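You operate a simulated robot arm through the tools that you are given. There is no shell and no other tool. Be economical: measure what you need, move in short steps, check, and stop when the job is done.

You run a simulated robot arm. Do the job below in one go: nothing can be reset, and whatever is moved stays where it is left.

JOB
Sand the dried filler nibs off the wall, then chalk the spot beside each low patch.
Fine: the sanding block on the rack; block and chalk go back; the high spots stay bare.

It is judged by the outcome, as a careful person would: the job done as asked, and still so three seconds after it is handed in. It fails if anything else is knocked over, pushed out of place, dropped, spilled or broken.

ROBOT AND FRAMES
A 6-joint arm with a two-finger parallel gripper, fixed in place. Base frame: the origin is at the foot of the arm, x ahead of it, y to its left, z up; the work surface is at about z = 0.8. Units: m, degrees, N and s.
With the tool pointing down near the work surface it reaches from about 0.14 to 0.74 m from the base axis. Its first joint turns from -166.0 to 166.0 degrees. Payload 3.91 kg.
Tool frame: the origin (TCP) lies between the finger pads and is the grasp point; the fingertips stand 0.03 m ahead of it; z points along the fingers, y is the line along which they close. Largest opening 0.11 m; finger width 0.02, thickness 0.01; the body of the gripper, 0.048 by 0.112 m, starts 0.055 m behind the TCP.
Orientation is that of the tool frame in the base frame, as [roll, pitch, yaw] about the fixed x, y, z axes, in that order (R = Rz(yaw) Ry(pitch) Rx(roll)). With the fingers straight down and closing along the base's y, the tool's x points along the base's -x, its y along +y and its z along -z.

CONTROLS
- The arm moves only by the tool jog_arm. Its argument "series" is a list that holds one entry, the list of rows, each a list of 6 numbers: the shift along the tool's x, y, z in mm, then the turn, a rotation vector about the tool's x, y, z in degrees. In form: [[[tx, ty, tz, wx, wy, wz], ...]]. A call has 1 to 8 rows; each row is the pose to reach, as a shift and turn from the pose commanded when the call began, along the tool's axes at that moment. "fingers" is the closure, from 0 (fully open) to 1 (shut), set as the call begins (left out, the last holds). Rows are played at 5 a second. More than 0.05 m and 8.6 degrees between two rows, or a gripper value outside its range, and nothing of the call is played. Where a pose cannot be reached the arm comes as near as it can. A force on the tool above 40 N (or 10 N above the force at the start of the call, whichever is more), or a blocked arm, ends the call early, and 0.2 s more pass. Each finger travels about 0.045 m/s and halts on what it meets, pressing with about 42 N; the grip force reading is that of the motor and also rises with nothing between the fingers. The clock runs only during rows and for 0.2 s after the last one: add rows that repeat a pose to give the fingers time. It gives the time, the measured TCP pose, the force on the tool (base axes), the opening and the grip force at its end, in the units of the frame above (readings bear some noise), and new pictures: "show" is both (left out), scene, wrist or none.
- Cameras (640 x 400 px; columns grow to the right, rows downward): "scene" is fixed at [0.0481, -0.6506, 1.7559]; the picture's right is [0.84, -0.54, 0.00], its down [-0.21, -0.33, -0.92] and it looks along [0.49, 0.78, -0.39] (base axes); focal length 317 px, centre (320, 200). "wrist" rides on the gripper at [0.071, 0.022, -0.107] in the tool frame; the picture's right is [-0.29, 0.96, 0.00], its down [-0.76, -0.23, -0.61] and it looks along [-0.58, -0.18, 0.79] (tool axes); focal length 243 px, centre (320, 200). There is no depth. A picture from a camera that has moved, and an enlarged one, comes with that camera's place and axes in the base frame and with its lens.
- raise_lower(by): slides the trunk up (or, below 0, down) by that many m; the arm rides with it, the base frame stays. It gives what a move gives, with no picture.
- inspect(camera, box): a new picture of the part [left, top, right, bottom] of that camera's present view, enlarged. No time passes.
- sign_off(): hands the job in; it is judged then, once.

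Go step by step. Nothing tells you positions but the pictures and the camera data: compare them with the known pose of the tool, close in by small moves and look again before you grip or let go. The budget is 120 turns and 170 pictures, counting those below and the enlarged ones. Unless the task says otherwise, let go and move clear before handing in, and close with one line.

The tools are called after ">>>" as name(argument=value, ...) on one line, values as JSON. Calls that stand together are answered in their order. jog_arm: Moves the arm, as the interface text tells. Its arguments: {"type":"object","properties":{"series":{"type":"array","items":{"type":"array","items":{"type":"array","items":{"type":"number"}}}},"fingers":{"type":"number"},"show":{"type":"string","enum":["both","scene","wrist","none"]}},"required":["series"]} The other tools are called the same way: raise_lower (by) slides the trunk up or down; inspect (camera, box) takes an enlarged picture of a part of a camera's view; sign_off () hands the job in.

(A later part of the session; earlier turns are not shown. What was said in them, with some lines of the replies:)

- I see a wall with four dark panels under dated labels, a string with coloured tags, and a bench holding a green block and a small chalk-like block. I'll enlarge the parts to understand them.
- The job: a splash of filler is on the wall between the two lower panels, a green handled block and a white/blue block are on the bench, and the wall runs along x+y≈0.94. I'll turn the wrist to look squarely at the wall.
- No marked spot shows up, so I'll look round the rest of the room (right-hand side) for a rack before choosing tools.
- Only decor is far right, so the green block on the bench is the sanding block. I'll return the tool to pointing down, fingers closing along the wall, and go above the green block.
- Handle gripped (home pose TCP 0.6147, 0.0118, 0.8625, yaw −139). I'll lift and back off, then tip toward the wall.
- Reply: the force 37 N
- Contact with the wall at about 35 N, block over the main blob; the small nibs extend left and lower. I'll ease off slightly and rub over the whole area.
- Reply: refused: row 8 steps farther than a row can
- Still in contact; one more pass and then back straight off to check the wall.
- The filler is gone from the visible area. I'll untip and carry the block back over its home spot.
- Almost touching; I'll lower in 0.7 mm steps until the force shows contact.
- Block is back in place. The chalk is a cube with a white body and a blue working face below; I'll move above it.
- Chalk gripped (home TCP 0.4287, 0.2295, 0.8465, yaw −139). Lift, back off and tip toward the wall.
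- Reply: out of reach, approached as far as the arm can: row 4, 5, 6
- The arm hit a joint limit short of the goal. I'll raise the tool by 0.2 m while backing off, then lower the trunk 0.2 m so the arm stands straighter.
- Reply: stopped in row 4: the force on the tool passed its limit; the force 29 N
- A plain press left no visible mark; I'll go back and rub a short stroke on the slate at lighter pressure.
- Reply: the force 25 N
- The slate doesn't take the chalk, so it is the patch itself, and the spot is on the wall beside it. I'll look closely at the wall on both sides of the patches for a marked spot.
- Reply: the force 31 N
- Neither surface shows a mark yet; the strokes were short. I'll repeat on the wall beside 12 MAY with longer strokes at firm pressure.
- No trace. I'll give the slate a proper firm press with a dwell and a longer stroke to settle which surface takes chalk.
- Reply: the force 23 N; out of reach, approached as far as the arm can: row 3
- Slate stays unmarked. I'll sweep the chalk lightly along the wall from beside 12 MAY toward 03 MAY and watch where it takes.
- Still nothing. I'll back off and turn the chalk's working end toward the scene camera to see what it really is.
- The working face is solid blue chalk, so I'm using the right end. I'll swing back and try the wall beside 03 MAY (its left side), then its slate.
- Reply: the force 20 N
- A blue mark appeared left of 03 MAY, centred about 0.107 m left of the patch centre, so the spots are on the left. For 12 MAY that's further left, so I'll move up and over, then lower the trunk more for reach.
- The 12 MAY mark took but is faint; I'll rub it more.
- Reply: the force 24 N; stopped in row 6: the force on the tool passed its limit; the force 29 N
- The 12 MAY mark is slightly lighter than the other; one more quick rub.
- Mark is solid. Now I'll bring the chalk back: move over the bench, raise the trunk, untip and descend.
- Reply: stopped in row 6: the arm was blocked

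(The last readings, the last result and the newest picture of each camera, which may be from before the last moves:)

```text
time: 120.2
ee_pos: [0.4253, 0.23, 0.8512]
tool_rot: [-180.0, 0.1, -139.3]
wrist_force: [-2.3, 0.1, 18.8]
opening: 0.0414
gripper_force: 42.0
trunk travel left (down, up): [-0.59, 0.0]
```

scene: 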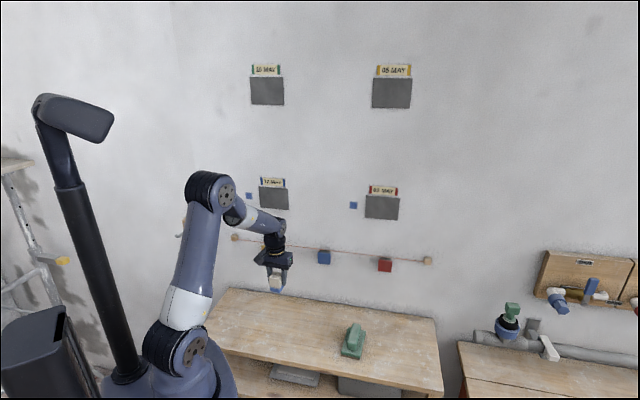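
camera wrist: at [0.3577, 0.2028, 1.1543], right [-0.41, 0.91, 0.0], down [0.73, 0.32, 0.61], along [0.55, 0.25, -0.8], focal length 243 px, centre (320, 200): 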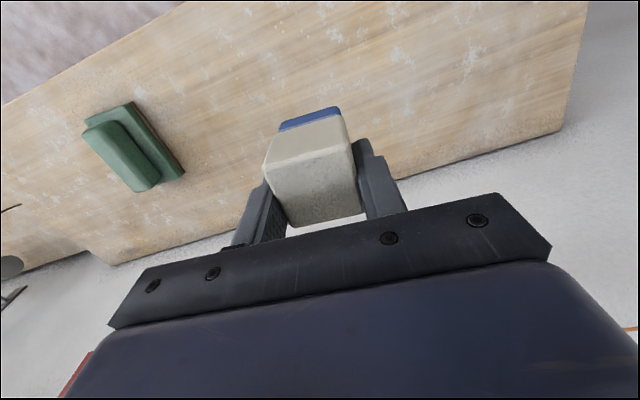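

>>> jog_arm(series=[[[0, 0, -1.5, 0, 0, 0], [0, 0, -1.5, 0, 0, 0]]], show="none")

>>> jog_arm(series=[[[0, 0, 0, 0, 0, 0], [0, 0, 0, 0, 0, 0], [0, 0, 0, 0, 0, 0], [0, 0, 0, 0, 0, 0], [0, 0, 0, 0, 0, 0], [0, 0, -40, 0, 0, 0], [0, 0, -85, 0, 0, 0], [0, 0, -130, 0, 0, 0]]], fingers=0)

>>> inspect(camera="scene", box=[240, 290, 380, 370])

```text
time: 120.8
ee_pos: [0.4261, 0.2294, 0.8505]
tool_rot: [180.0, -0.1, -139.2]
wrist_force: [2.4, 1.7, 7.5]
opening: 0.0413
gripper_force: 42.1
trunk travel left (down, up): [-0.59, 0.0]
```

```text
time: 122.6
ee_pos: [0.4263, 0.2317, 0.9804]
tool_rot: [180.0, 0.0, -139.1]
wrist_force: [0.6, 1.0, -0.5]
opening: 0.11
gripper_force: 0.1
trunk travel left (down, up): [-0.59, 0.0]
camera wrist: at [0.3579, 0.2002, 1.0891], right [-0.41, 0.91, 0.0], down [0.73, 0.32, 0.61], along [0.55, 0.25, -0.8], focal length 243 px, centre (320, 200)
```

scene: 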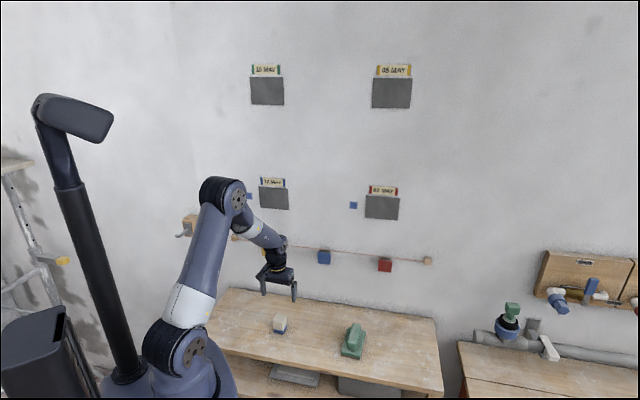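
wrist: 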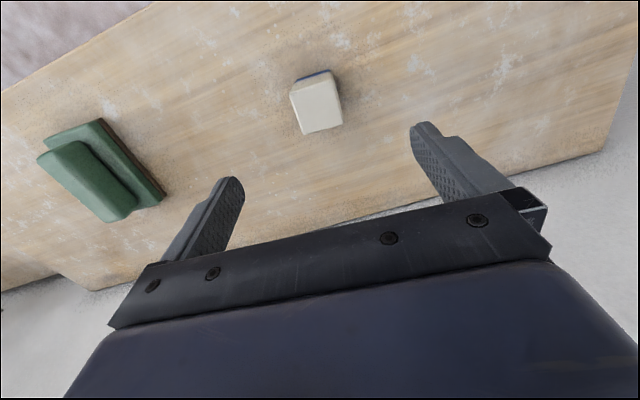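

```text
4.57 times, centred on (310, 330) of scene
camera zoom: at [0.0481, -0.6506, 1.7559], right [0.84, -0.54, 0.0], down [-0.21, -0.33, -0.92], along [0.49, 0.78, -0.39], focal length 1450 px, centre (366, -394)
```

zoom: 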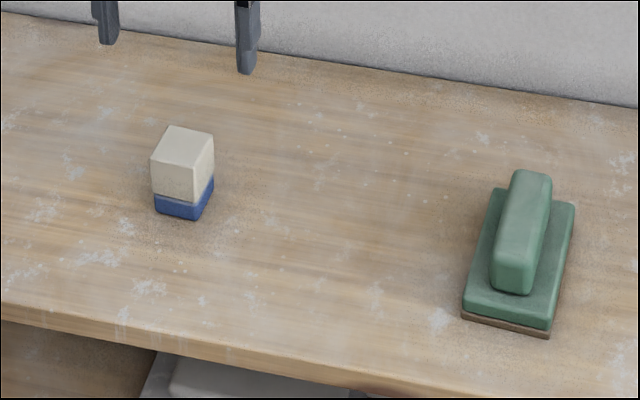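

Both tools are back where they stood, two blue marks are on the wall, the filler is gone and the upper spots are bare. I'll lift a little more and do a last check.

>>> jog_arm(series=[[[0, 0, -40, 0, 0, 0], [20, 0, -80, 0, 0, 0], [40, 0, -120, 0, 0, 0], [40, 0, -120, 0, 0, 0]]], show="none")

>>> inspect(camera="scene", box=[200, 40, 450, 280])

```text
time: 123.6
ee_pos: [0.3954, 0.2025, 1.1006]
tool_rot: [-179.9, -0.2, -139.1]
wrist_force: [0.1, 1.3, 0.4]
opening: 0.1098
gripper_force: 0.0
trunk travel left (down, up): [-0.59, 0.0]
```

```text
1.67 times, centred on (325, 160) of scene
camera zoom: at [0.0481, -0.6506, 1.7559], right [0.84, -0.54, 0.0], down [-0.21, -0.33, -0.92], along [0.49, 0.78, -0.39], focal length 529 px, centre (312, 267)
```

zoom: 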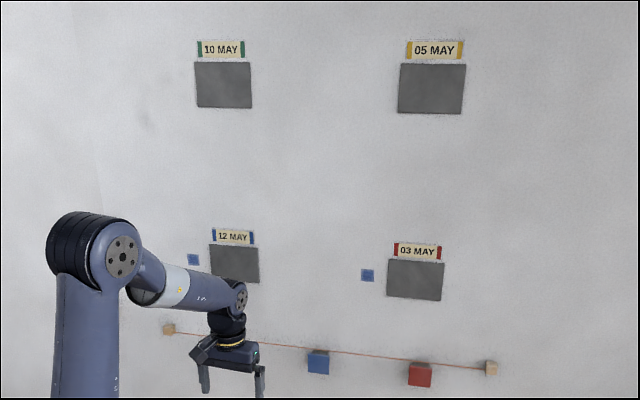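

The wall is clean of filler, both lower patches have a chalk mark beside them, and the upper spots are bare, so I'm handing in.

>>> sign_off()

```text
The job is handed in.
```

I sanded the filler nibs off the wall and chalked a blue mark to the left of each lower patch (12 MAY and 03 MAY). The upper spots are bare, and the sanding block and chalk are back where they stood on the bench. I took "low" to mean the lower row and the green block on the bench to be the sanding block, since I saw no other within reach. While finding the spots I also pressed and rubbed the chalk on the 12 MAY slate and on the wall to its right, but it left no visible marks there.
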